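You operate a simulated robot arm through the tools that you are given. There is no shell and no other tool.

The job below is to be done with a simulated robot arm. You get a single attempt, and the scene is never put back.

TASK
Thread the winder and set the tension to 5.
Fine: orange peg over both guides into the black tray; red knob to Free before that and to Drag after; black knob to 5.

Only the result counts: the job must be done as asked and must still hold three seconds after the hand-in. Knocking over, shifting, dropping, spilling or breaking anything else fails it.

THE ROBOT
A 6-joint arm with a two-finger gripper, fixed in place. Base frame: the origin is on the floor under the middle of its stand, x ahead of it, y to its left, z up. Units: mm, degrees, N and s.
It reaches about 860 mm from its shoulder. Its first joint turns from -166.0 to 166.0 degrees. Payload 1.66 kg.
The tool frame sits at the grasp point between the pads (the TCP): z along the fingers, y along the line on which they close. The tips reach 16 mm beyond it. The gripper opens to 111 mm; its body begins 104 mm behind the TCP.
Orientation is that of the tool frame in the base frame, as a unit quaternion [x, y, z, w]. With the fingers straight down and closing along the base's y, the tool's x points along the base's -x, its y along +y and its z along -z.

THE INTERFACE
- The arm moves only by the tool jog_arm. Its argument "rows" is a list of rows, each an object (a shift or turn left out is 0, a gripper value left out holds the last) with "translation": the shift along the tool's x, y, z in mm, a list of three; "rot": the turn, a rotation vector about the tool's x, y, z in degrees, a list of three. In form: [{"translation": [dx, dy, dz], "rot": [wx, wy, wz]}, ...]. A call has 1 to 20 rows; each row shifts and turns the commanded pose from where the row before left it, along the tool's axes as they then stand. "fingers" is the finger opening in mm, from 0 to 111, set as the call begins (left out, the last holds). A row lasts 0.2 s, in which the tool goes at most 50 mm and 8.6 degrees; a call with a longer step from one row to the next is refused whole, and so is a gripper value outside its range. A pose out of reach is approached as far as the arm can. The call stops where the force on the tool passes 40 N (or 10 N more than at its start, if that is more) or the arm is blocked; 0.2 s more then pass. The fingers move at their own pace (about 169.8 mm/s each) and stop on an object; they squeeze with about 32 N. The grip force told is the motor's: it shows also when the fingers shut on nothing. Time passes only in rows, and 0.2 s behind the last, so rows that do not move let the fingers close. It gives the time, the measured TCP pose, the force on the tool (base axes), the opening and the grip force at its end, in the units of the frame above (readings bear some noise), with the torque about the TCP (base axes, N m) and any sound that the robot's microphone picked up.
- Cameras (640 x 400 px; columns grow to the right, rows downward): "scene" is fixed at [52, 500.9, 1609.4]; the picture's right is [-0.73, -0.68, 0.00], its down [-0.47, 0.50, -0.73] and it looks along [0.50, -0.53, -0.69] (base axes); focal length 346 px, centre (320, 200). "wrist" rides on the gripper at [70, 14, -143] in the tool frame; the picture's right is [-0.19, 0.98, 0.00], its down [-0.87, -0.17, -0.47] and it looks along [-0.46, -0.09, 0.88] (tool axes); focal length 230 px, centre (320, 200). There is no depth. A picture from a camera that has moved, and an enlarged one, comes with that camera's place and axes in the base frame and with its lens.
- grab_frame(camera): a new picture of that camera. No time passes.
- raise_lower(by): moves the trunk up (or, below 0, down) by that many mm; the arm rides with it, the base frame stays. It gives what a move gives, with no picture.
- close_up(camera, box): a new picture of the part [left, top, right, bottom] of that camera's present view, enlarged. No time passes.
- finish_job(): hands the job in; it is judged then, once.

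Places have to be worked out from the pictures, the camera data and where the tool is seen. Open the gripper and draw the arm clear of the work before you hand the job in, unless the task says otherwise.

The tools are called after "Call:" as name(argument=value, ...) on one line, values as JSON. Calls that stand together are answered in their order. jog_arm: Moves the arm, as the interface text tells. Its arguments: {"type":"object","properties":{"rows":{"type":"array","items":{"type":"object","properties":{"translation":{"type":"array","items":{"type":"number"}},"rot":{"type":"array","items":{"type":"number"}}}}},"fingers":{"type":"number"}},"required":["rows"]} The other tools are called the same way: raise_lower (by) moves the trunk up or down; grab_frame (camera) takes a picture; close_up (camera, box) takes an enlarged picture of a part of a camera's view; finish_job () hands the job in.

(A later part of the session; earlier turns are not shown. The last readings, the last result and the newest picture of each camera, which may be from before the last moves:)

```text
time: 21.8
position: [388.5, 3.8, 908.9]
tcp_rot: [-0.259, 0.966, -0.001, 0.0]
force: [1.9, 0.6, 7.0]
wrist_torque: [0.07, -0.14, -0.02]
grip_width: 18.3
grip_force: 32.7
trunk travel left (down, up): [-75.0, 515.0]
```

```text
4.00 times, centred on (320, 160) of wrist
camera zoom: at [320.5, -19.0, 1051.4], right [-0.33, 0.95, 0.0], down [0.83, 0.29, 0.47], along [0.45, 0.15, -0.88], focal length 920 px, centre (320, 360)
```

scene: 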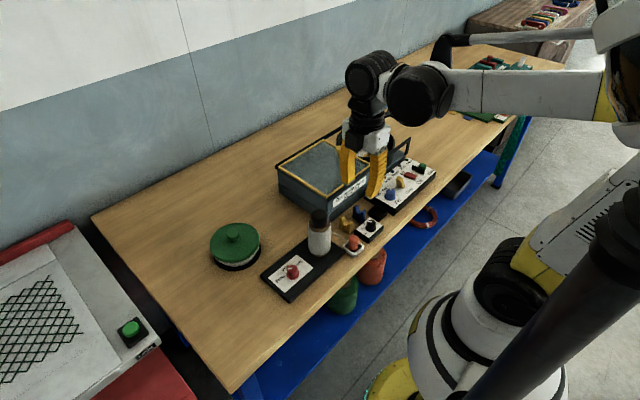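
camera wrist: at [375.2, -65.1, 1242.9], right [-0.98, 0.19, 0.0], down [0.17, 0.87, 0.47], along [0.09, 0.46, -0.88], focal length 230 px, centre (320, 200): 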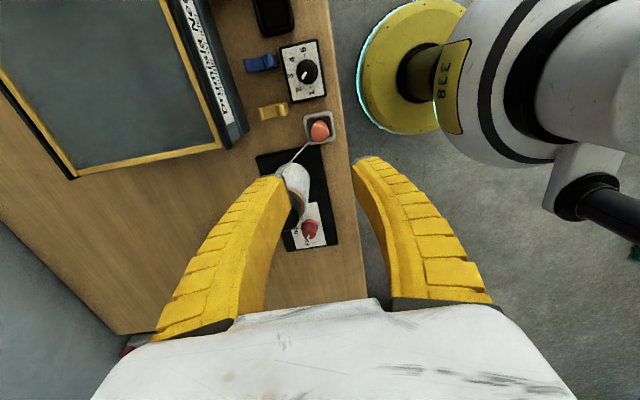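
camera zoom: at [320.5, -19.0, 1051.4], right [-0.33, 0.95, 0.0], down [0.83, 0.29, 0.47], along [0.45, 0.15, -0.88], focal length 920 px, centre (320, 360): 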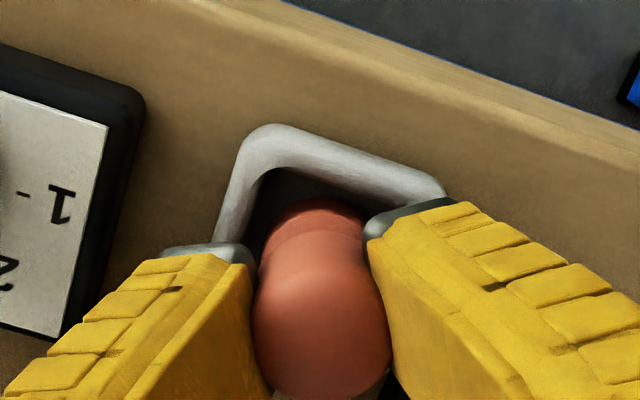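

The peg is held (18 mm opening, 33 N). I'll lift straight up 58 mm and check that the peg comes along and the thread pays out.

Call:
jog_arm(rows=[{"translation": [0, 0, -5]}, {"translation": [0, 0, -10]}, {"translation": [0, 0, -15]}, {"translation": [0, 0, -15]}, {"translation": [0, 0, -13]}, {"translation": [0, 0, 0]}])

Call:
close_up(camera="wrist", box=[240, 100, 400, 240])

Call:
close_up(camera="scene", box=[290, 170, 410, 260])

```text
time: 23.2
position: [387.4, 3.9, 965.8]
tcp_rot: [-0.258, 0.966, 0.001, -0.001]
force: [0.6, 0.0, 0.5]
wrist_torque: [0.0, -0.01, 0.0]
grip_width: 17.7
grip_force: 31.8
trunk travel left (down, up): [-75.0, 515.0]
```

```text
2.86 times, centred on (320, 170) of wrist
camera zoom: at [320.1, -18.7, 1109.5], right [-0.33, 0.95, 0.0], down [0.83, 0.29, 0.47], along [0.45, 0.15, -0.88], focal length 657 px, centre (320, 286)
```

zoom: 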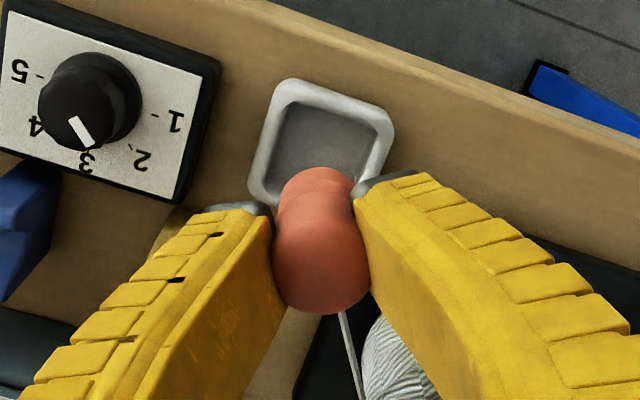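

```text
4.44 times, centred on (350, 215) of scene
camera zoom: at [52.0, 500.9, 1609.4], right [-0.73, -0.68, 0.0], down [-0.47, 0.5, -0.73], along [0.5, -0.53, -0.69], focal length 1539 px, centre (187, 133)
```

zoom: 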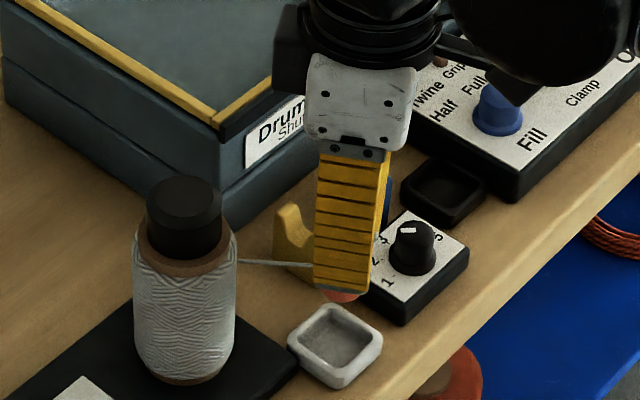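

The peg is up, with its bottom near z 927, and the thread pays out with no noticeable pull. I'll turn so the fingers close along x again, then move to x≈448 in front of the yellow guide.

Call:
jog_arm(rows=[{"rot": [0, 0, -7.5]}, {"rot": [0, 0, -7.5]}, {"rot": [0, 0, -7.5]}, {"rot": [0, 0, -7.5]}, {"rot": [0, 0, -7.5]}, {"rot": [0, 0, -7.5]}, {"rot": [0, 0, -7.5]}, {"rot": [0, 0, -7.5]}, {"translation": [0.7, -15, 0]}, {"translation": [0.7, -15, 0]}, {"translation": [0.7, -15, 0]}, {"translation": [0.7, -14.5, 0]}, {"translation": [0, 0, 0]}])

Call:
grab_frame(camera="wrist")

Call:
close_up(camera="scene", box=[290, 150, 430, 250])

```text
time: 26.0
position: [447.8, 2.2, 967.0]
tcp_rot: [-0.707, 0.707, 0.0, 0.0]
force: [0.6, -0.4, -0.6]
wrist_torque: [0.02, 0.02, 0.0]
grip_width: 17.1
grip_force: 31.5
trunk travel left (down, up): [-75.0, 515.0]
```

```text
taken
camera wrist: at [433.6, -68.0, 1108.9], right [-0.98, 0.19, 0.0], down [0.17, 0.87, 0.47], along [0.09, 0.46, -0.88], focal length 230 px, centre (320, 200)
```

wrist: 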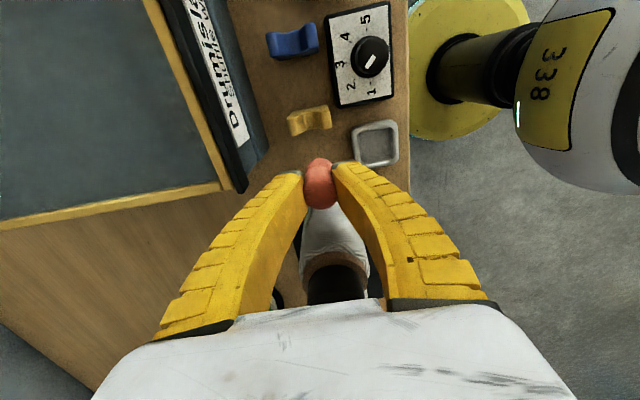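

```text
4.00 times, centred on (360, 200) of scene
camera zoom: at [52.0, 500.9, 1609.4], right [-0.73, -0.68, 0.0], down [-0.47, 0.5, -0.73], along [0.5, -0.53, -0.69], focal length 1385 px, centre (160, 200)
```

zoom: 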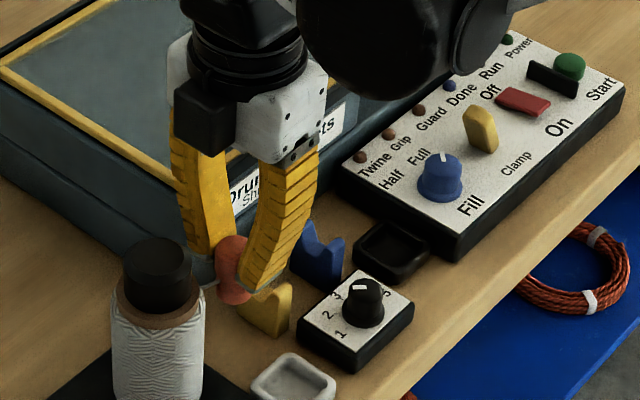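

The peg hangs straight at (448,2), in line with the guides. I'll check the line to both notches with a zoom before crossing.

Call:
close_up(camera="wrist", box=[260, 20, 380, 210])

Call:
close_up(camera="wrist", box=[270, 95, 350, 145])

Call:
close_up(camera="wrist", box=[255, 15, 335, 65])

```text
2.11 times, centred on (320, 115) of wrist
camera zoom: at [433.6, -68.0, 1108.9], right [-0.98, 0.19, 0.0], down [0.17, 0.87, 0.47], along [0.09, 0.46, -0.88], focal length 484 px, centre (320, 379)
```

zoom: 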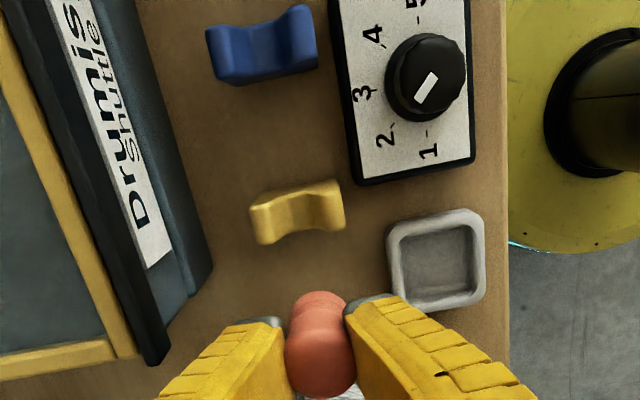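

```text
8.00 times, centred on (310, 120) of wrist
camera zoom: at [433.6, -68.0, 1108.9], right [-0.98, 0.19, 0.0], down [0.17, 0.87, 0.47], along [0.09, 0.46, -0.88], focal length 1841 px, centre (400, 840)
```

zoom: 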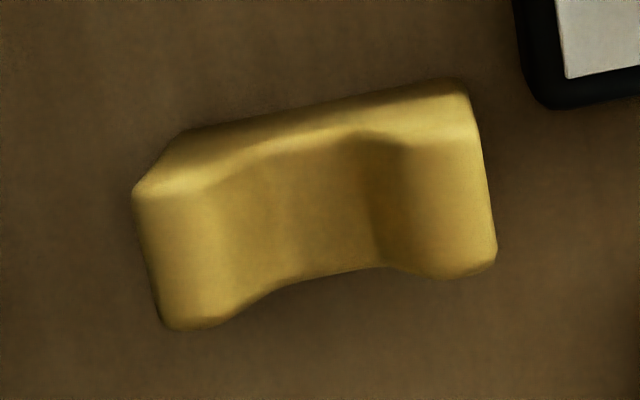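

```text
8.00 times, centred on (295, 40) of wrist
camera zoom: at [433.6, -68.0, 1108.9], right [-0.98, 0.19, 0.0], down [0.17, 0.87, 0.47], along [0.09, 0.46, -0.88], focal length 1841 px, centre (520, 1480)
```

zoom: 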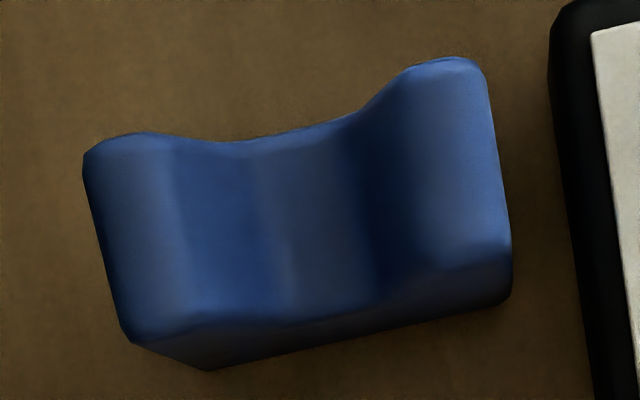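

Both guides measure as centred on x≈449, at y≈-36 and y≈-94, so the peg is in line. I'll cross the yellow guide to y=-65 with the peg bottom about 15 mm above the prongs.

Call:
jog_arm(rows=[{"translation": [12, -1, 0]}, {"translation": [12, 0, 0]}, {"translation": [12, 0, 0]}, {"translation": [12, 0, 0]}, {"translation": [10, 0, 0]}, {"translation": [9, 0, 0]}, {"translation": [0, 0, 0]}])

Call:
close_up(camera="wrist", box=[240, 120, 400, 280])

Call:
close_up(camera="scene", box=[310, 150, 430, 240])

```text
time: 27.6
position: [448.8, -66.3, 965.2]
tcp_rot: [-0.707, 0.707, -0.001, 0.0]
force: [-0.3, -0.6, -0.6]
wrist_torque: [0.0, 0.01, -0.03]
grip_width: 16.7
grip_force: 32.4
trunk travel left (down, up): [-75.0, 515.0]
```

```text
2.50 times, centred on (320, 200) of wrist
camera zoom: at [434.2, -135.5, 1109.1], right [-0.98, 0.19, 0.0], down [0.17, 0.87, 0.47], along [0.09, 0.46, -0.88], focal length 575 px, centre (320, 200)
```

zoom: 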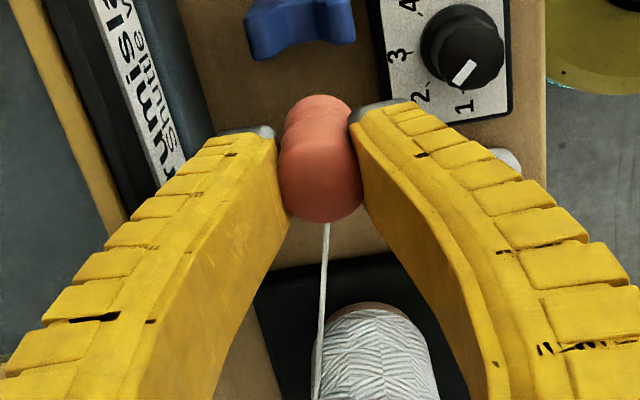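

```text
4.44 times, centred on (370, 195) of scene
camera zoom: at [52.0, 500.9, 1609.4], right [-0.73, -0.68, 0.0], down [-0.47, 0.5, -0.73], along [0.5, -0.53, -0.69], focal length 1539 px, centre (98, 222)
```

zoom: 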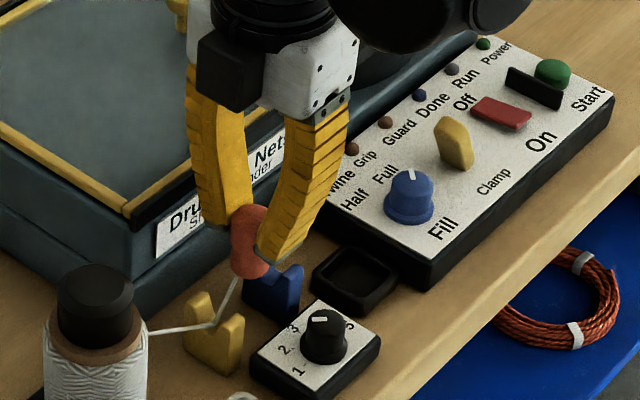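

The thread is already caught in the yellow notch: it bends there and rises to the peg. I'll carry on across the blue guide to y≈-130.

Call:
jog_arm(rows=[{"translation": [12, 0, 0]}, {"translation": [12, 0, 0]}, {"translation": [12, 0, 0]}, {"translation": [12, 0, 0]}, {"translation": [12, 0, 0]}, {"translation": [10, 0, 0]}, {"translation": [0, 0, 0]}])

Call:
close_up(camera="wrist", box=[240, 80, 400, 280])

Call:
close_up(camera="scene", box=[320, 140, 440, 230])

```text
time: 29.2
position: [448.9, -135.2, 965.4]
tcp_rot: [-0.707, 0.707, 0.001, 0.001]
force: [0.0, -0.5, -1.0]
wrist_torque: [-0.01, 0.02, 0.01]
grip_width: 16.7
grip_force: 32.0
trunk travel left (down, up): [-75.0, 515.0]
```

```text
2.00 times, centred on (320, 180) of wrist
camera zoom: at [434.6, -205.6, 1109.1], right [-0.98, 0.19, 0.0], down [0.17, 0.87, 0.47], along [0.09, 0.46, -0.88], focal length 460 px, centre (320, 240)
```

zoom: 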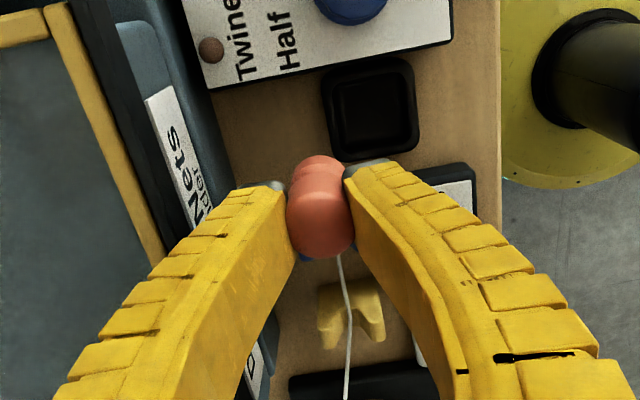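

```text
4.44 times, centred on (380, 185) of scene
camera zoom: at [52.0, 500.9, 1609.4], right [-0.73, -0.68, 0.0], down [-0.47, 0.5, -0.73], along [0.5, -0.53, -0.69], focal length 1539 px, centre (53, 267)
```

zoom: 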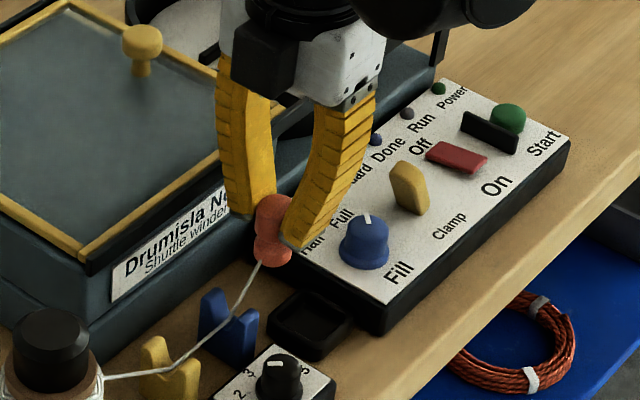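

The thread now bends at yellow, passes to blue and rises to the peg. I'll zoom in to confirm it lies inside both notches and to locate the black tray.

Call:
close_up(camera="scene", box=[330, 190, 400, 235])

Call:
close_up(camera="wrist", box=[300, 100, 380, 170])

```text
8.89 times, centred on (365, 212) of scene
camera zoom: at [52.0, 500.9, 1609.4], right [-0.73, -0.68, 0.0], down [-0.47, 0.5, -0.73], along [0.5, -0.53, -0.69], focal length 3077 px, centre (-80, 89)
```

zoom: 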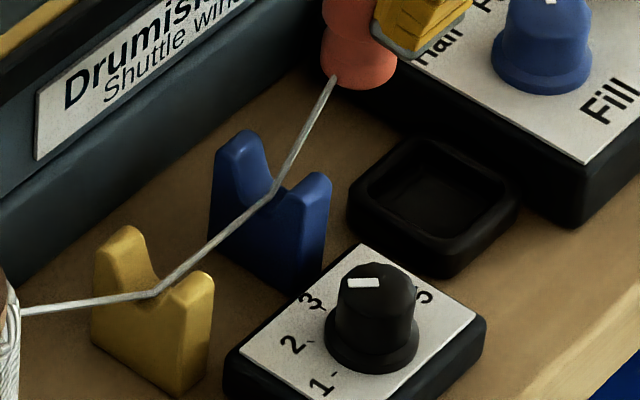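

```text
5.71 times, centred on (340, 135) of wrist
camera zoom: at [434.6, -205.6, 1109.1], right [-0.98, 0.19, 0.0], down [0.17, 0.87, 0.47], along [0.09, 0.46, -0.88], focal length 1315 px, centre (206, 571)
```

zoom: 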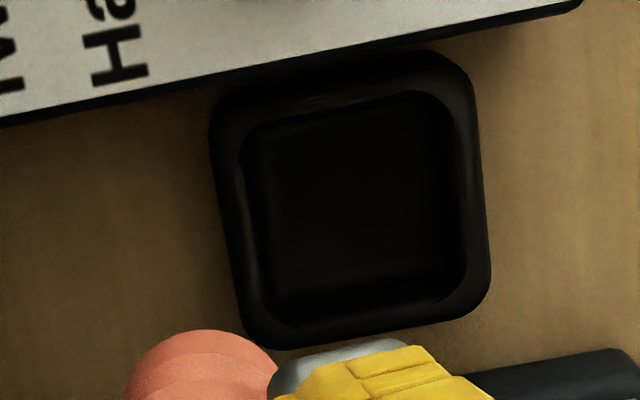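

The thread lies in both notches. My estimates put the black tray centre near (419,-147.5), so I'll shift over it at the present height and check alignment before lowering.

Call:
jog_arm(rows=[{"translation": [4, 10, 0]}, {"translation": [4, 10, 0]}, {"translation": [4.5, 10, 0]}, {"translation": [0, 0, 0]}])

Call:
close_up(camera="wrist", box=[270, 110, 370, 240])

Call:
close_up(camera="scene", box=[340, 150, 430, 235])

```text
time: 30.2
position: [417.8, -148.0, 966.2]
tcp_rot: [-0.707, 0.707, 0.0, 0.0]
force: [-0.2, -0.1, -0.4]
wrist_torque: [0.05, 0.0, -0.02]
grip_width: 16.5
grip_force: 32.4
trunk travel left (down, up): [-75.0, 515.0]
```

```text
3.08 times, centred on (320, 175) of wrist
camera zoom: at [403.9, -217.9, 1108.9], right [-0.98, 0.19, 0.0], down [0.17, 0.87, 0.47], along [0.09, 0.46, -0.88], focal length 708 px, centre (320, 277)
```

zoom: 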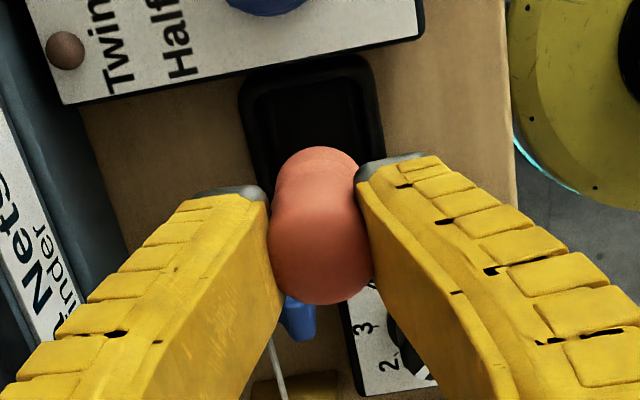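

```text
4.71 times, centred on (385, 192) of scene
camera zoom: at [52.0, 500.9, 1609.4], right [-0.73, -0.68, 0.0], down [-0.47, 0.5, -0.73], along [0.5, -0.53, -0.69], focal length 1629 px, centre (14, 235)
```

zoom: 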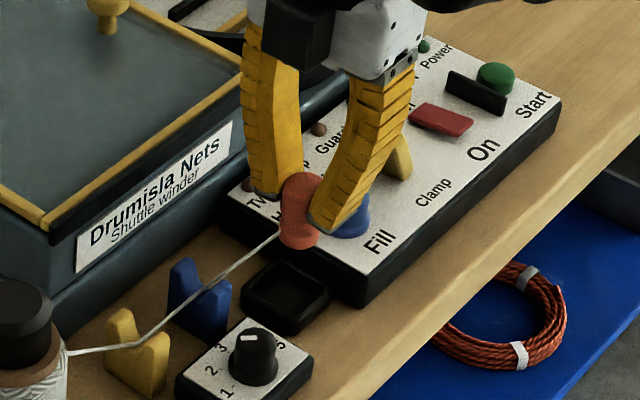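

The tray appears nearly centred under the peg. I'll zoom in on its edges to finish the alignment.

Call:
close_up(camera="wrist", box=[285, 120, 357, 165])

Call:
close_up(camera="scene", box=[365, 180, 415, 215])

```text
8.89 times, centred on (321, 142) of wrist
camera zoom: at [403.9, -217.9, 1108.9], right [-0.98, 0.19, 0.0], down [0.17, 0.87, 0.47], along [0.09, 0.46, -0.88], focal length 2045 px, centre (311, 711)
```

zoom: 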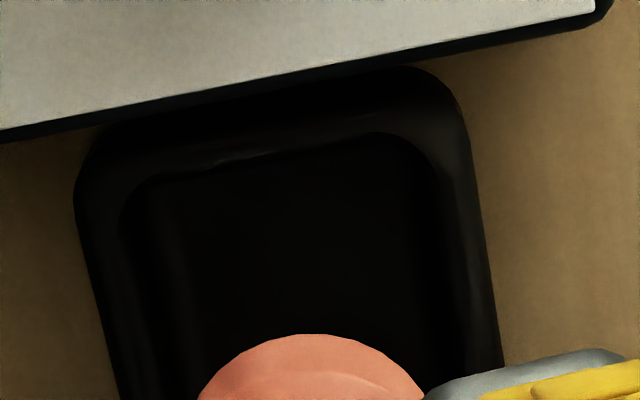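

```text
11.43 times, centred on (390, 198) of scene
camera zoom: at [52.0, 500.9, 1609.4], right [-0.73, -0.68, 0.0], down [-0.47, 0.5, -0.73], along [0.5, -0.53, -0.69], focal length 3957 px, centre (-480, 229)
```

zoom: 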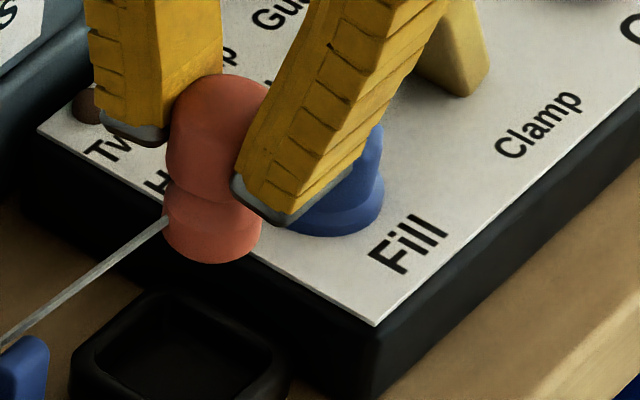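

Relative to the peg, the tray centre is about 1.5 mm further in +x and about 0 in y, with roughly ±4.5 mm of room. I'll correct that and lower to just above the tray floor.

Call:
jog_arm(rows=[{"translation": [0, -1.5, 10]}, {"translation": [0, 0, 12]}, {"translation": [0, 0, 10]}, {"translation": [0, 0, 8]}, {"translation": [0, 0, 0]}])

Call:
close_up(camera="scene", box=[350, 185, 420, 230])

Call:
close_up(camera="wrist", box=[270, 110, 370, 240])

```text
time: 31.4
position: [420.5, -147.9, 925.6]
tcp_rot: [-0.706, 0.708, 0.0, 0.0]
force: [-0.1, 0.2, -0.5]
wrist_torque: [-0.02, 0.04, 0.01]
grip_width: 16.2
grip_force: 32.2
trunk travel left (down, up): [-75.0, 515.0]
```

```text
8.89 times, centred on (385, 208) of scene
camera zoom: at [52.0, 500.9, 1609.4], right [-0.73, -0.68, 0.0], down [-0.47, 0.5, -0.73], along [0.5, -0.53, -0.69], focal length 3077 px, centre (-258, 133)
```

zoom: 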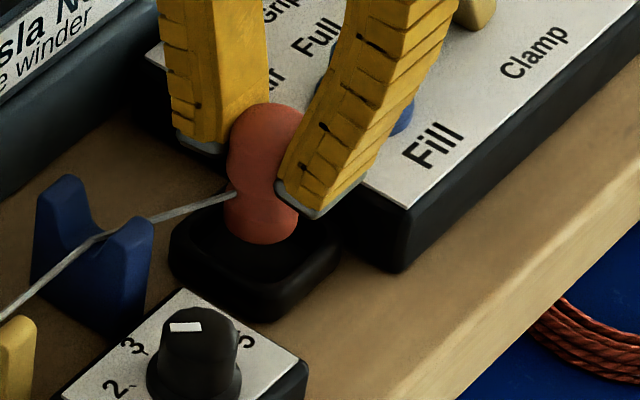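

```text
3.08 times, centred on (320, 175) of wrist
camera zoom: at [405.9, -217.8, 1068.9], right [-0.98, 0.19, 0.0], down [0.17, 0.87, 0.47], along [0.09, 0.46, -0.88], focal length 708 px, centre (320, 277)
```

zoom: 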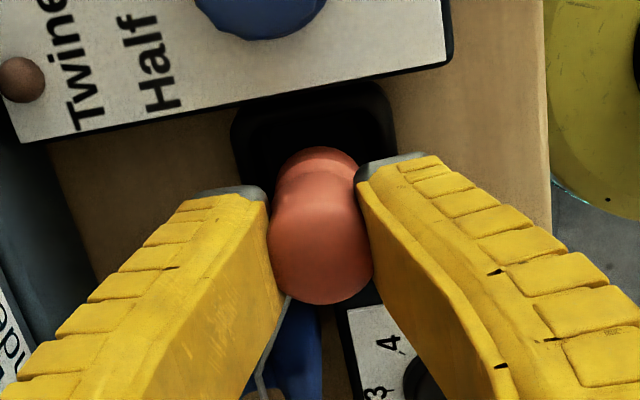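

The peg bottom is just entering above the rim and well inside it, with a hint that it sits 1 mm too far in -y. I'll nudge it and lower gently in small steps towards the floor.

Call:
jog_arm(rows=[{"translation": [-1, -0.4, 5]}, {"translation": [0, 0, 5]}, {"translation": [0, 0, 3]}, {"translation": [0, 0, 2]}, {"translation": [0, 0, 0]}])

Call:
close_up(camera="scene", box=[350, 185, 420, 230])

```text
time: 32.6
position: [420.8, -148.1, 911.6]
tcp_rot: [-0.707, 0.707, 0.0, 0.0]
force: [0.0, 0.5, -0.1]
wrist_torque: [0.0, 0.01, 0.03]
grip_width: 16.2
grip_force: 32.5
trunk travel left (down, up): [-75.0, 515.0]
```

```text
8.89 times, centred on (385, 208) of scene
camera zoom: at [52.0, 500.9, 1609.4], right [-0.73, -0.68, 0.0], down [-0.47, 0.5, -0.73], along [0.5, -0.53, -0.69], focal length 3077 px, centre (-258, 133)
```

zoom: 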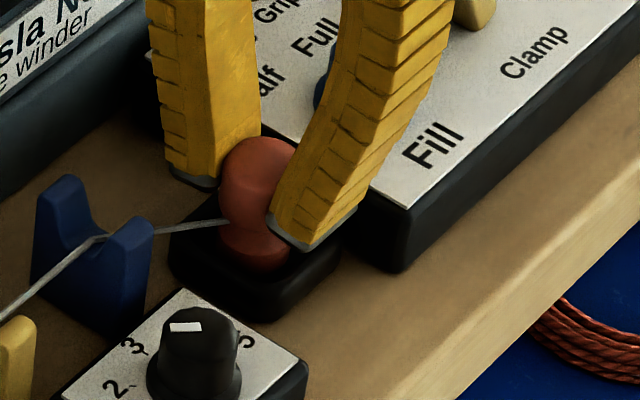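

No contact yet at z 911. I'll lower in 1 mm steps toward the pick height of 908 and watch the force.

Call:
jog_arm(rows=[{"translation": [0, 0, 1]}, {"translation": [0, 0, 1]}, {"translation": [0, 0, 0.7]}, {"translation": [0, 0, 0]}])

```text
time: 33.6
position: [419.8, -147.8, 908.6]
tcp_rot: [-0.707, 0.707, 0.0, 0.0]
force: [2.3, -1.6, 17.1]
wrist_torque: [0.08, -0.07, 0.0]
grip_width: 16.7
grip_force: 31.8
trunk travel left (down, up): [-75.0, 515.0]
```

The peg has touched the tray floor (17 N upward). I'll relieve 0.7 mm, open the fingers and look.

Call:
jog_arm(rows=[{"translation": [0, 0, -0.7]}, {"translation": [0, 0, 0]}])

Call:
jog_arm(rows=[{"translation": [0, 0, 0]}, {"translation": [0, 0, 0]}, {"translation": [0, 0, 0]}], fingers=50)

Call:
close_up(camera="scene", box=[350, 185, 420, 230])

Call:
close_up(camera="wrist", box=[250, 110, 390, 250])

```text
time: 34.2
position: [419.8, -146.2, 907.1]
tcp_rot: [0.707, -0.707, 0.0, -0.001]
force: [0.4, -0.5, 8.9]
wrist_torque: [0.13, -0.01, -0.01]
grip_width: 16.8
grip_force: 32.5
trunk travel left (down, up): [-75.0, 515.0]
```

```text
time: 35.0
position: [420.2, -147.9, 907.8]
tcp_rot: [0.707, -0.707, 0.0, 0.0]
force: [0.6, 0.9, -0.8]
wrist_torque: [-0.06, -0.01, 0.0]
grip_width: 51.9
grip_force: 2.2
trunk travel left (down, up): [-75.0, 515.0]
```

```text
8.89 times, centred on (385, 208) of scene
camera zoom: at [52.0, 500.9, 1609.4], right [-0.73, -0.68, 0.0], down [-0.47, 0.5, -0.73], along [0.5, -0.53, -0.69], focal length 3077 px, centre (-258, 133)
```

zoom: 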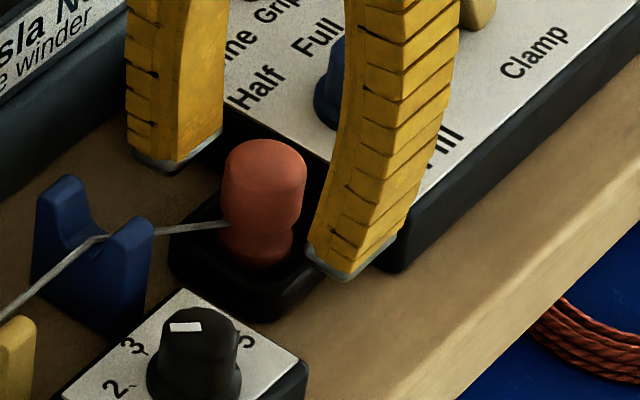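

```text
2.86 times, centred on (320, 180) of wrist
camera zoom: at [406.2, -216.8, 1051.8], right [-0.98, 0.19, 0.0], down [0.17, 0.87, 0.47], along [0.09, 0.46, -0.88], focal length 657 px, centre (320, 257)
```

zoom: 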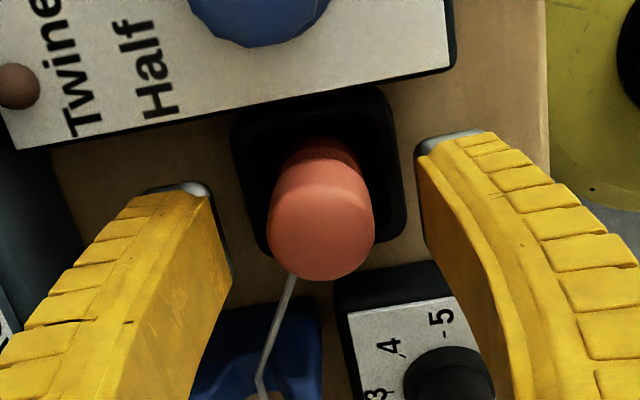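

The peg stands upright in the black tray with the thread over both guides. I'll rise straight up clear of it, then go above the black knob at about (391,-73) and turn the wrist so the finger axis stays clear of the guides.

Call:
jog_arm(rows=[{"translation": [0, 0, -15]}, {"translation": [0, 0, -25]}, {"translation": [0, 0, -30]}, {"translation": [0, 0, -30]}, {"translation": [-36.9, 14.9, 0]}, {"translation": [-36.8, 14.9, 0]}, {"rot": [0, 0, 7.78]}, {"rot": [0, 0, 7.78]}, {"rot": [0, 0, 7.78]}, {"rot": [0, 0, 7.78]}, {"rot": [0, 0, 7.78]}, {"rot": [0, 0, 7.78]}, {"rot": [0, 0, 7.78]}, {"rot": [0, 0, 7.77]}, {"rot": [0, 0, 7.77]}, {"rot": [0, 0, 0]}], fingers=40)

Call:
close_up(camera="wrist", box=[250, 90, 390, 190])

Call:
close_up(camera="scene", box=[310, 180, 420, 250])

```text
time: 38.4
position: [390.6, -72.6, 1009.1]
tcp_rot: [-0.173, 0.985, 0.0, 0.0]
force: [0.3, -0.6, -0.3]
wrist_torque: [0.01, 0.01, -0.02]
grip_width: 42.5
grip_force: 1.1
trunk travel left (down, up): [-75.0, 515.0]
```

```text
4.00 times, centred on (320, 140) of wrist
camera zoom: at [320.1, -84.1, 1152.3], right [-0.16, 0.99, 0.0], down [0.87, 0.14, 0.47], along [0.47, 0.07, -0.88], focal length 920 px, centre (320, 440)
```

zoom: 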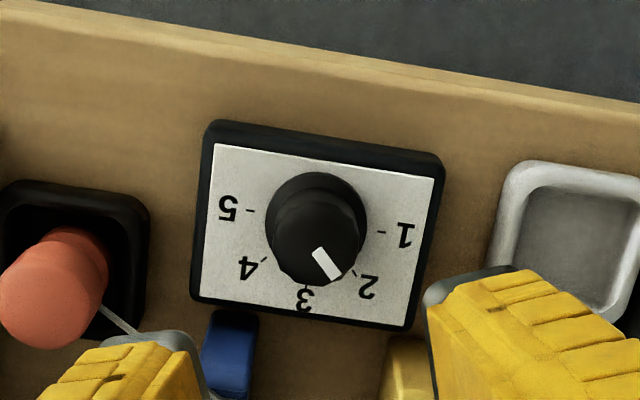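

```text
5.71 times, centred on (365, 215) of scene
camera zoom: at [52.0, 500.9, 1609.4], right [-0.73, -0.68, 0.0], down [-0.47, 0.5, -0.73], along [0.5, -0.53, -0.69], focal length 1978 px, centre (63, 114)
```

zoom: 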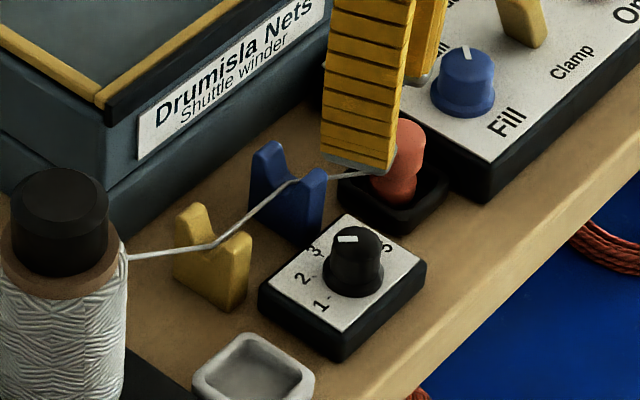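

The threaded layout looks right and the black knob is under the TCP within about 1.5 mm. I'll make a small correction, lower to z 945 and re-check centring.

Call:
jog_arm(rows=[{"translation": [0.8, -0.6, 30]}, {"translation": [0, 0, 34]}, {"translation": [0, 0, 0]}])

Call:
close_up(camera="wrist", box=[240, 100, 400, 200])

Call:
close_up(camera="scene", box=[320, 190, 410, 250])

```text
time: 39.2
position: [390.9, -74.0, 944.0]
tcp_rot: [-0.175, 0.985, 0.0, 0.0]
force: [0.7, -0.7, 0.4]
wrist_torque: [0.01, -0.01, -0.01]
grip_width: 42.3
grip_force: 1.3
trunk travel left (down, up): [-75.0, 515.0]
```

```text
4.00 times, centred on (320, 150) of wrist
camera zoom: at [319.5, -84.8, 1087.7], right [-0.16, 0.99, 0.0], down [0.87, 0.14, 0.47], along [0.47, 0.07, -0.88], focal length 920 px, centre (320, 400)
```

zoom: 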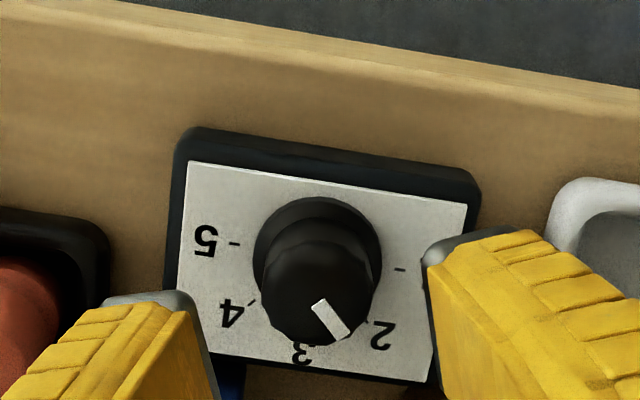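

```text
6.67 times, centred on (365, 220) of scene
camera zoom: at [52.0, 500.9, 1609.4], right [-0.73, -0.68, 0.0], down [-0.47, 0.5, -0.73], along [0.5, -0.53, -0.69], focal length 2308 px, centre (20, 67)
```

zoom: 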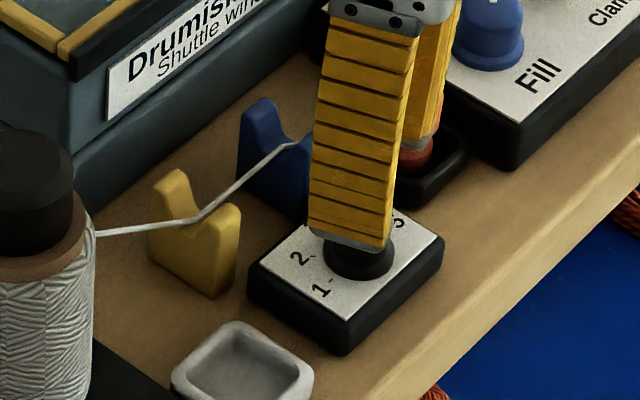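

The knob is centred between the fingers to within about 0.5 mm, and the fingers clear the guides, thread and peg. I'll lower to z 908 and close.

Call:
jog_arm(rows=[{"translation": [0.3, 0, 15]}, {"translation": [0, 0, 12]}, {"translation": [0, 0, 9.5]}, {"translation": [0, 0, 0]}])

Call:
close_up(camera="wrist", box=[240, 110, 400, 210])

Call:
close_up(camera="scene", box=[320, 190, 410, 250])

```text
time: 40.2
position: [390.2, -73.7, 907.7]
tcp_rot: [-0.174, 0.985, 0.0, 0.0]
force: [0.3, 0.3, -0.2]
wrist_torque: [-0.03, 0.04, 0.0]
grip_width: 42.6
grip_force: 1.8
trunk travel left (down, up): [-75.0, 515.0]
```

```text
4.00 times, centred on (320, 160) of wrist
camera zoom: at [319.3, -84.7, 1051.5], right [-0.16, 0.99, 0.0], down [0.87, 0.14, 0.47], along [0.47, 0.07, -0.88], focal length 920 px, centre (320, 360)
```

zoom: 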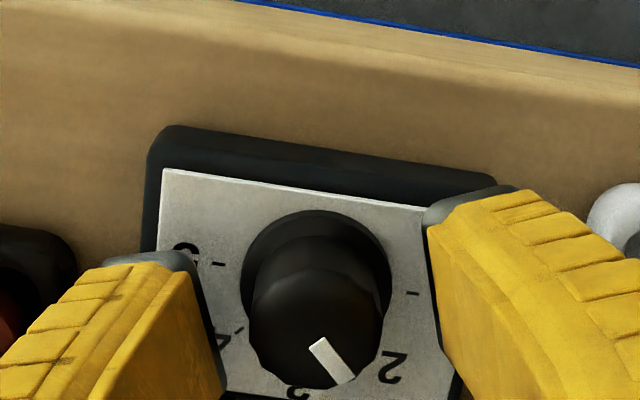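

```text
6.67 times, centred on (365, 220) of scene
camera zoom: at [52.0, 500.9, 1609.4], right [-0.73, -0.68, 0.0], down [-0.47, 0.5, -0.73], along [0.5, -0.53, -0.69], focal length 2308 px, centre (20, 67)
```

zoom: 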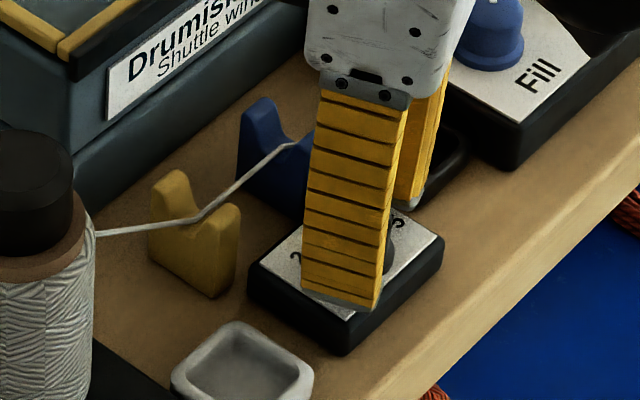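

The knob sits evenly between the pads. I'll close on it and begin with the first 45° CW (positive about tool z).

Call:
jog_arm(rows=[{"translation": [0, 0, 0]}, {"translation": [0, 0, 0]}, {"translation": [0, 0, 0]}], fingers=10)

Call:
jog_arm(rows=[{"rot": [0, 0, 5]}, {"rot": [0, 0, 5]}, {"rot": [0, 0, 5]}, {"rot": [0, 0, 5]}])

Call:
close_up(camera="wrist", box=[240, 110, 400, 210])

```text
time: 41.0
position: [390.2, -75.4, 909.0]
tcp_rot: [-0.173, 0.985, 0.001, 0.0]
force: [7.2, -9.7, 2.4]
wrist_torque: [0.16, -0.5, -0.06]
grip_width: 18.7
grip_force: 33.9
trunk travel left (down, up): [-75.0, 515.0]
```

```text
time: 42.0
position: [390.8, -73.4, 907.5]
tcp_rot: [0.001, 1.0, 0.0, 0.0]
force: [13.6, -1.7, 7.6]
wrist_torque: [0.0, -0.34, 0.0]
grip_width: 18.4
grip_force: 34.1
trunk travel left (down, up): [-75.0, 515.0]
```

```text
4.00 times, centred on (320, 160) of wrist
camera zoom: at [320.4, -60.5, 1051.3], right [0.19, 0.98, 0.0], down [0.87, -0.17, 0.47], along [0.46, -0.09, -0.88], focal length 920 px, centre (320, 360)
```

zoom: 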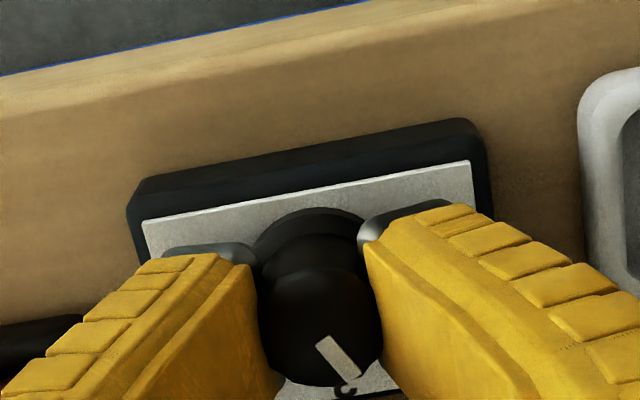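

The knob follows, but there is a 13.6 N push along +x, so my TCP is slightly too far toward -x. I'll shift 0.8 mm to relieve it before going on.

Call:
jog_arm(rows=[{"translation": [-0.8, 0, 0]}, {"translation": [0, 0, 0]}])

```text
time: 42.6
position: [391.2, -74.1, 908.0]
tcp_rot: [0.0, 1.0, 0.0, 0.0]
force: [7.1, 0.3, 4.7]
wrist_torque: [0.03, -0.42, -0.01]
grip_width: 18.2
grip_force: 34.1
trunk travel left (down, up): [-75.0, 515.0]
```

That halved it, so I'll shift another 0.8 mm the same way and continue turning 25° more.

Call:
jog_arm(rows=[{"translation": [-0.8, 0, 0]}, {"translation": [0, 0, 0]}])

Call:
jog_arm(rows=[{"rot": [0, 0, 5]}, {"rot": [0, 0, 5]}, {"rot": [0, 0, 5]}, {"rot": [0, 0, 5]}, {"rot": [0, 0, 5]}])

Call:
close_up(camera="wrist", box=[240, 110, 400, 210])

Call:
close_up(camera="scene", box=[320, 180, 420, 250])

```text
time: 43.2
position: [391.4, -72.7, 908.4]
tcp_rot: [0.0, 1.0, 0.0, 0.0]
force: [-1.5, 4.3, 1.9]
wrist_torque: [-0.03, -0.43, 0.02]
grip_width: 17.8
grip_force: 34.3
trunk travel left (down, up): [-75.0, 515.0]
```

```text
time: 44.4
position: [391.3, -74.1, 909.3]
tcp_rot: [0.217, 0.976, 0.0, 0.001]
force: [-4.3, 8.9, 2.3]
wrist_torque: [-0.07, -0.1, 0.02]
grip_width: 17.2
grip_force: 33.4
trunk travel left (down, up): [-75.0, 515.0]
```

```text
4.00 times, centred on (320, 160) of wrist
camera zoom: at [333.2, -31.9, 1051.8], right [0.59, 0.81, 0.0], down [0.71, -0.52, 0.47], along [0.38, -0.28, -0.88], focal length 920 px, centre (320, 360)
```

zoom: 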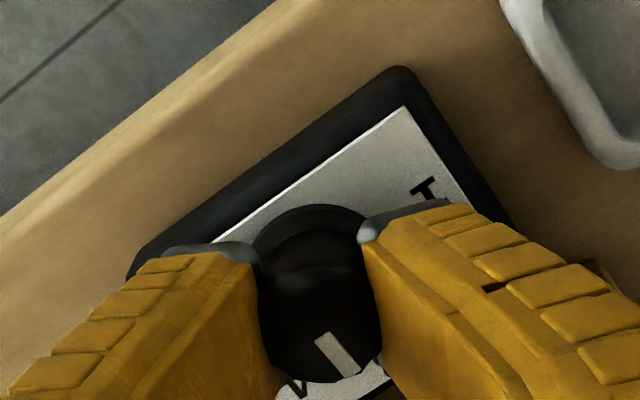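

```text
5.71 times, centred on (370, 215) of scene
camera zoom: at [52.0, 500.9, 1609.4], right [-0.73, -0.68, 0.0], down [-0.47, 0.5, -0.73], along [0.5, -0.53, -0.69], focal length 1978 px, centre (34, 114)
```

zoom: 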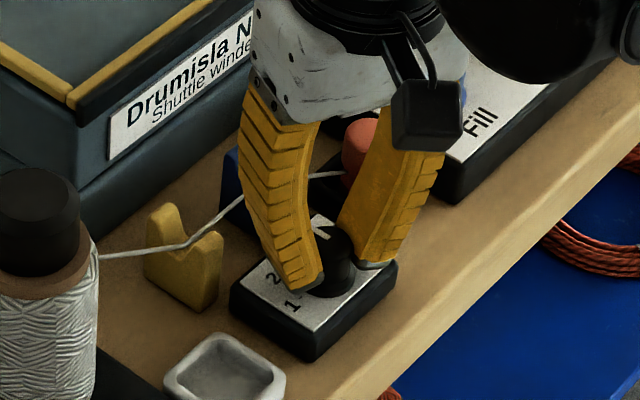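

The knob is about at 3 now. I'll relieve the small side force (about 0.8 mm toward +y), then continue another 50° CW. In that range the closed fingers clear both guides.

Call:
jog_arm(rows=[{"translation": [0.7, 0.5, 0]}, {"translation": [0, 0, 0]}, {"rot": [0, 0, 5]}, {"rot": [0, 0, 5]}, {"rot": [0, 0, 5]}, {"rot": [0, 0, 5]}, {"rot": [0, 0, 5]}])

Call:
close_up(camera="scene", box=[320, 180, 420, 250])

```text
time: 46.0
position: [391.5, -73.5, 908.6]
tcp_rot: [0.423, 0.906, 0.0, 0.001]
force: [4.9, -0.8, 7.2]
wrist_torque: [-0.28, -0.23, 0.0]
grip_width: 16.9
grip_force: 34.1
trunk travel left (down, up): [-75.0, 515.0]
```

```text
5.71 times, centred on (370, 215) of scene
camera zoom: at [52.0, 500.9, 1609.4], right [-0.73, -0.68, 0.0], down [-0.47, 0.5, -0.73], along [0.5, -0.53, -0.69], focal length 1978 px, centre (34, 114)
```

zoom: 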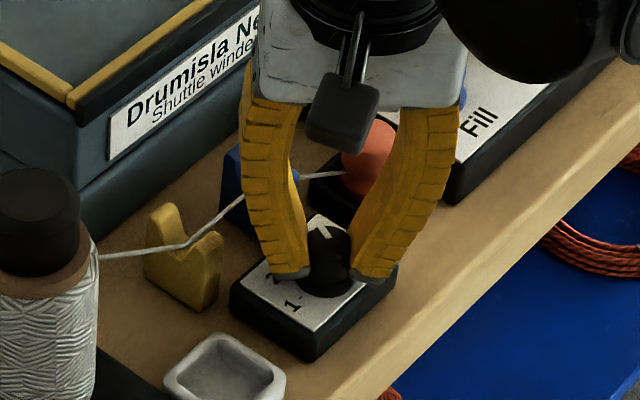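

70° done and all is clear. I'll turn another 25°, then open slightly, rise and regrasp for the rest.

Call:
jog_arm(rows=[{"rot": [0, 0, 5]}, {"rot": [0, 0, 5]}, {"rot": [0, 0, 5]}, {"rot": [0, 0, 5]}, {"rot": [0, 0, 5]}, {"rot": [0, 0, 0]}])

Call:
close_up(camera="scene", box=[320, 180, 420, 250])

Call:
close_up(camera="wrist", box=[220, 110, 420, 250])

```text
time: 47.4
position: [392.2, -73.5, 909.2]
tcp_rot: [0.608, 0.794, 0.0, 0.001]
force: [13.1, -3.3, 10.3]
wrist_torque: [-0.09, -0.09, -0.02]
grip_width: 16.8
grip_force: 33.8
trunk travel left (down, up): [-75.0, 515.0]
```

```text
5.71 times, centred on (370, 215) of scene
camera zoom: at [52.0, 500.9, 1609.4], right [-0.73, -0.68, 0.0], down [-0.47, 0.5, -0.73], along [0.5, -0.53, -0.69], focal length 1978 px, centre (34, 114)
```

zoom: 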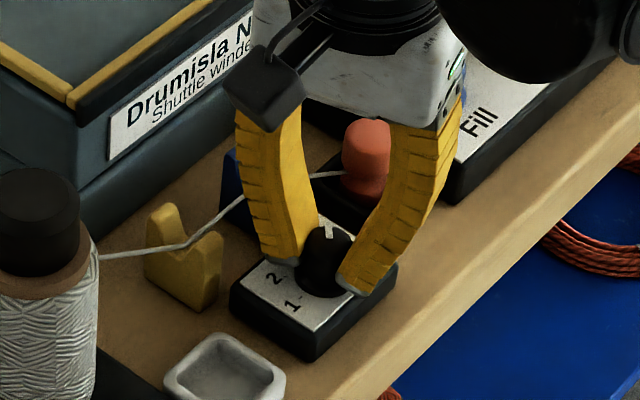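

```text
2.86 times, centred on (320, 180) of wrist
camera zoom: at [386.2, -2.7, 1051.5], right [1.0, 0.07, 0.0], down [0.06, -0.88, 0.47], along [0.03, -0.47, -0.88], focal length 657 px, centre (320, 257)
```

zoom: 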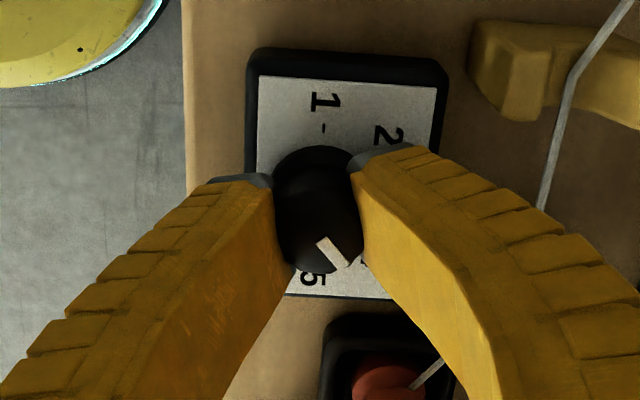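

95° done, so the pointer is just past 4. I'll open a little, rise 40 mm, turn the wrist back 95° and look at the knob.

Call:
jog_arm(rows=[{"translation": [0, 0, 0]}, {"translation": [0, 0, 0]}, {"translation": [0, 0, -5]}, {"translation": [0, 0, -15]}, {"translation": [0, 0, -20]}], fingers=35)

Call:
jog_arm(rows=[{"rot": [0, 0, -7.92]}, {"rot": [0, 0, -7.92]}, {"rot": [0, 0, -7.92]}, {"rot": [0, 0, -7.92]}, {"rot": [0, 0, -7.92]}, {"rot": [0, 0, -7.92]}, {"rot": [0, 0, -7.92]}, {"rot": [0, 0, -7.92]}, {"rot": [0, 0, -7.91]}, {"rot": [0, 0, -7.91]}, {"rot": [0, 0, -7.91]}, {"rot": [0, 0, -7.91]}, {"rot": [0, 0, 0]}], fingers=42)

Call:
close_up(camera="wrist", box=[240, 100, 400, 200])

Call:
close_up(camera="scene", box=[320, 180, 420, 250])

```text
time: 48.6
position: [391.2, -73.6, 948.2]
tcp_rot: [0.609, 0.793, 0.001, 0.0]
force: [0.0, -0.2, -1.1]
wrist_torque: [0.0, 0.01, 0.05]
grip_width: 37.2
grip_force: 1.7
trunk travel left (down, up): [-75.0, 515.0]
```

```text
time: 51.4
position: [391.3, -72.9, 948.9]
tcp_rot: [-0.175, 0.985, 0.0, 0.001]
force: [-0.5, -0.7, 0.1]
wrist_torque: [-0.02, 0.0, -0.01]
grip_width: 44.2
grip_force: 1.8
trunk travel left (down, up): [-75.0, 515.0]
```

```text
4.00 times, centred on (320, 150) of wrist
camera zoom: at [320.4, -84.6, 1091.5], right [-0.16, 0.99, 0.0], down [0.87, 0.14, 0.47], along [0.47, 0.07, -0.88], focal length 920 px, centre (320, 400)
```

zoom: 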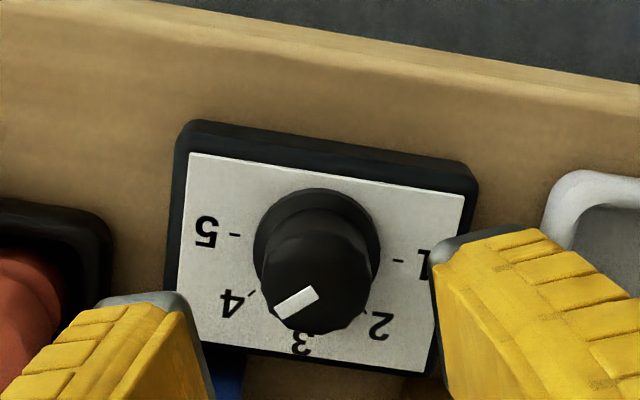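

```text
5.71 times, centred on (370, 215) of scene
camera zoom: at [52.0, 500.9, 1609.4], right [-0.73, -0.68, 0.0], down [-0.47, 0.5, -0.73], along [0.5, -0.53, -0.69], focal length 1978 px, centre (34, 114)
```

zoom: 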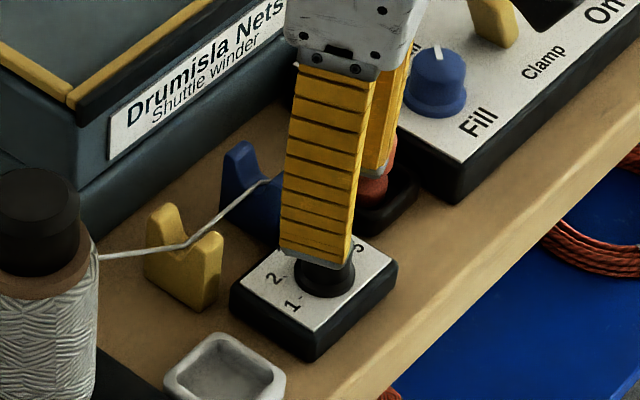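

The pointer stands about 5° past 4, as expected. I'll zoom to measure the exact remaining angle to 5.

Call:
close_up(camera="wrist", box=[292, 115, 348, 150])

```text
11.43 times, centred on (320, 132) of wrist
camera zoom: at [320.4, -84.6, 1091.5], right [-0.16, 0.99, 0.0], down [0.87, 0.14, 0.47], along [0.47, 0.07, -0.88], focal length 2629 px, centre (320, 971)
```

zoom: 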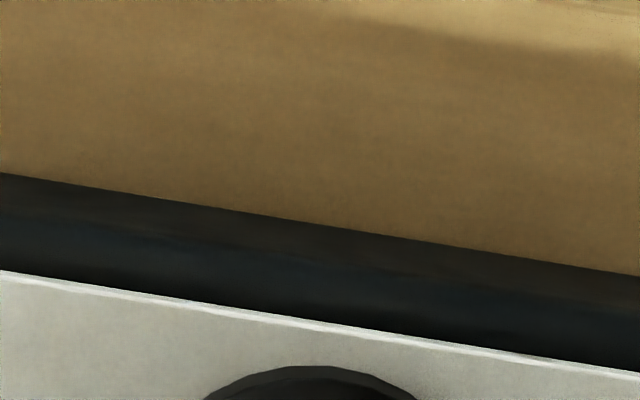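

I missed the knob with that box, so I'll aim lower.

Call:
close_up(camera="wrist", box=[288, 146, 352, 186])

```text
10.00 times, centred on (320, 166) of wrist
camera zoom: at [320.4, -84.6, 1091.5], right [-0.16, 0.99, 0.0], down [0.87, 0.14, 0.47], along [0.47, 0.07, -0.88], focal length 2301 px, centre (320, 540)
```

zoom: 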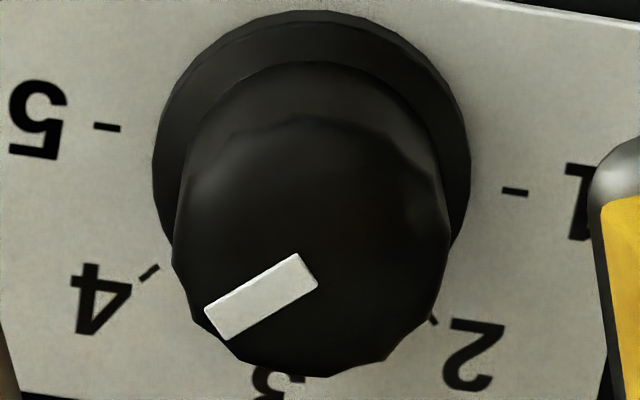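

The pointer is at -50.2° and mark 5 is at -90°, so 39.8° remain. I'll recentre slightly (1.0, -0.9 mm in tool x, y), lower and regrip.

Call:
jog_arm(rows=[{"translation": [1.0, -0.9, 15]}, {"translation": [0, 0, 15]}, {"translation": [0, 0, 10]}, {"translation": [0, 0, 0]}])

Call:
jog_arm(rows=[{"translation": [0, 0, 0]}, {"translation": [0, 0, 0]}, {"translation": [0, 0, 0]}], fingers=10)

Call:
close_up(camera="wrist", box=[240, 110, 400, 210])

```text
time: 52.4
position: [390.5, -74.2, 908.8]
tcp_rot: [-0.174, 0.985, 0.0, -0.001]
force: [-0.1, -0.3, 0.8]
wrist_torque: [0.01, -0.01, 0.01]
grip_width: 44.6
grip_force: 2.1
trunk travel left (down, up): [-75.0, 515.0]
```

```text
time: 53.2
position: [391.2, -74.6, 906.1]
tcp_rot: [-0.173, 0.985, -0.001, 0.001]
force: [6.6, -1.3, 2.0]
wrist_torque: [0.22, -0.43, 0.0]
grip_width: 18.0
grip_force: 33.9
trunk travel left (down, up): [-75.0, 515.0]
```

```text
4.00 times, centred on (320, 160) of wrist
camera zoom: at [320.4, -85.5, 1051.5], right [-0.16, 0.99, 0.0], down [0.87, 0.14, 0.47], along [0.47, 0.07, -0.88], focal length 920 px, centre (320, 360)
```

zoom: 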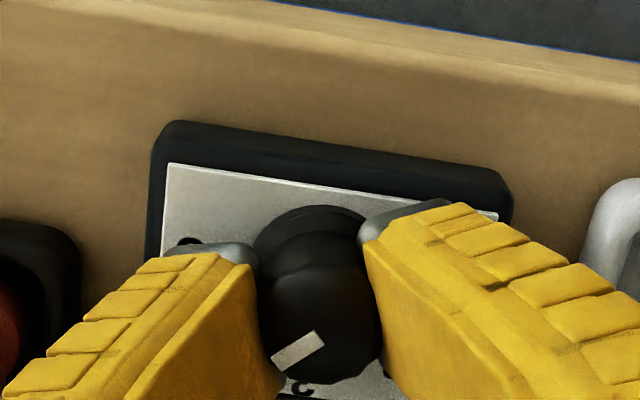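

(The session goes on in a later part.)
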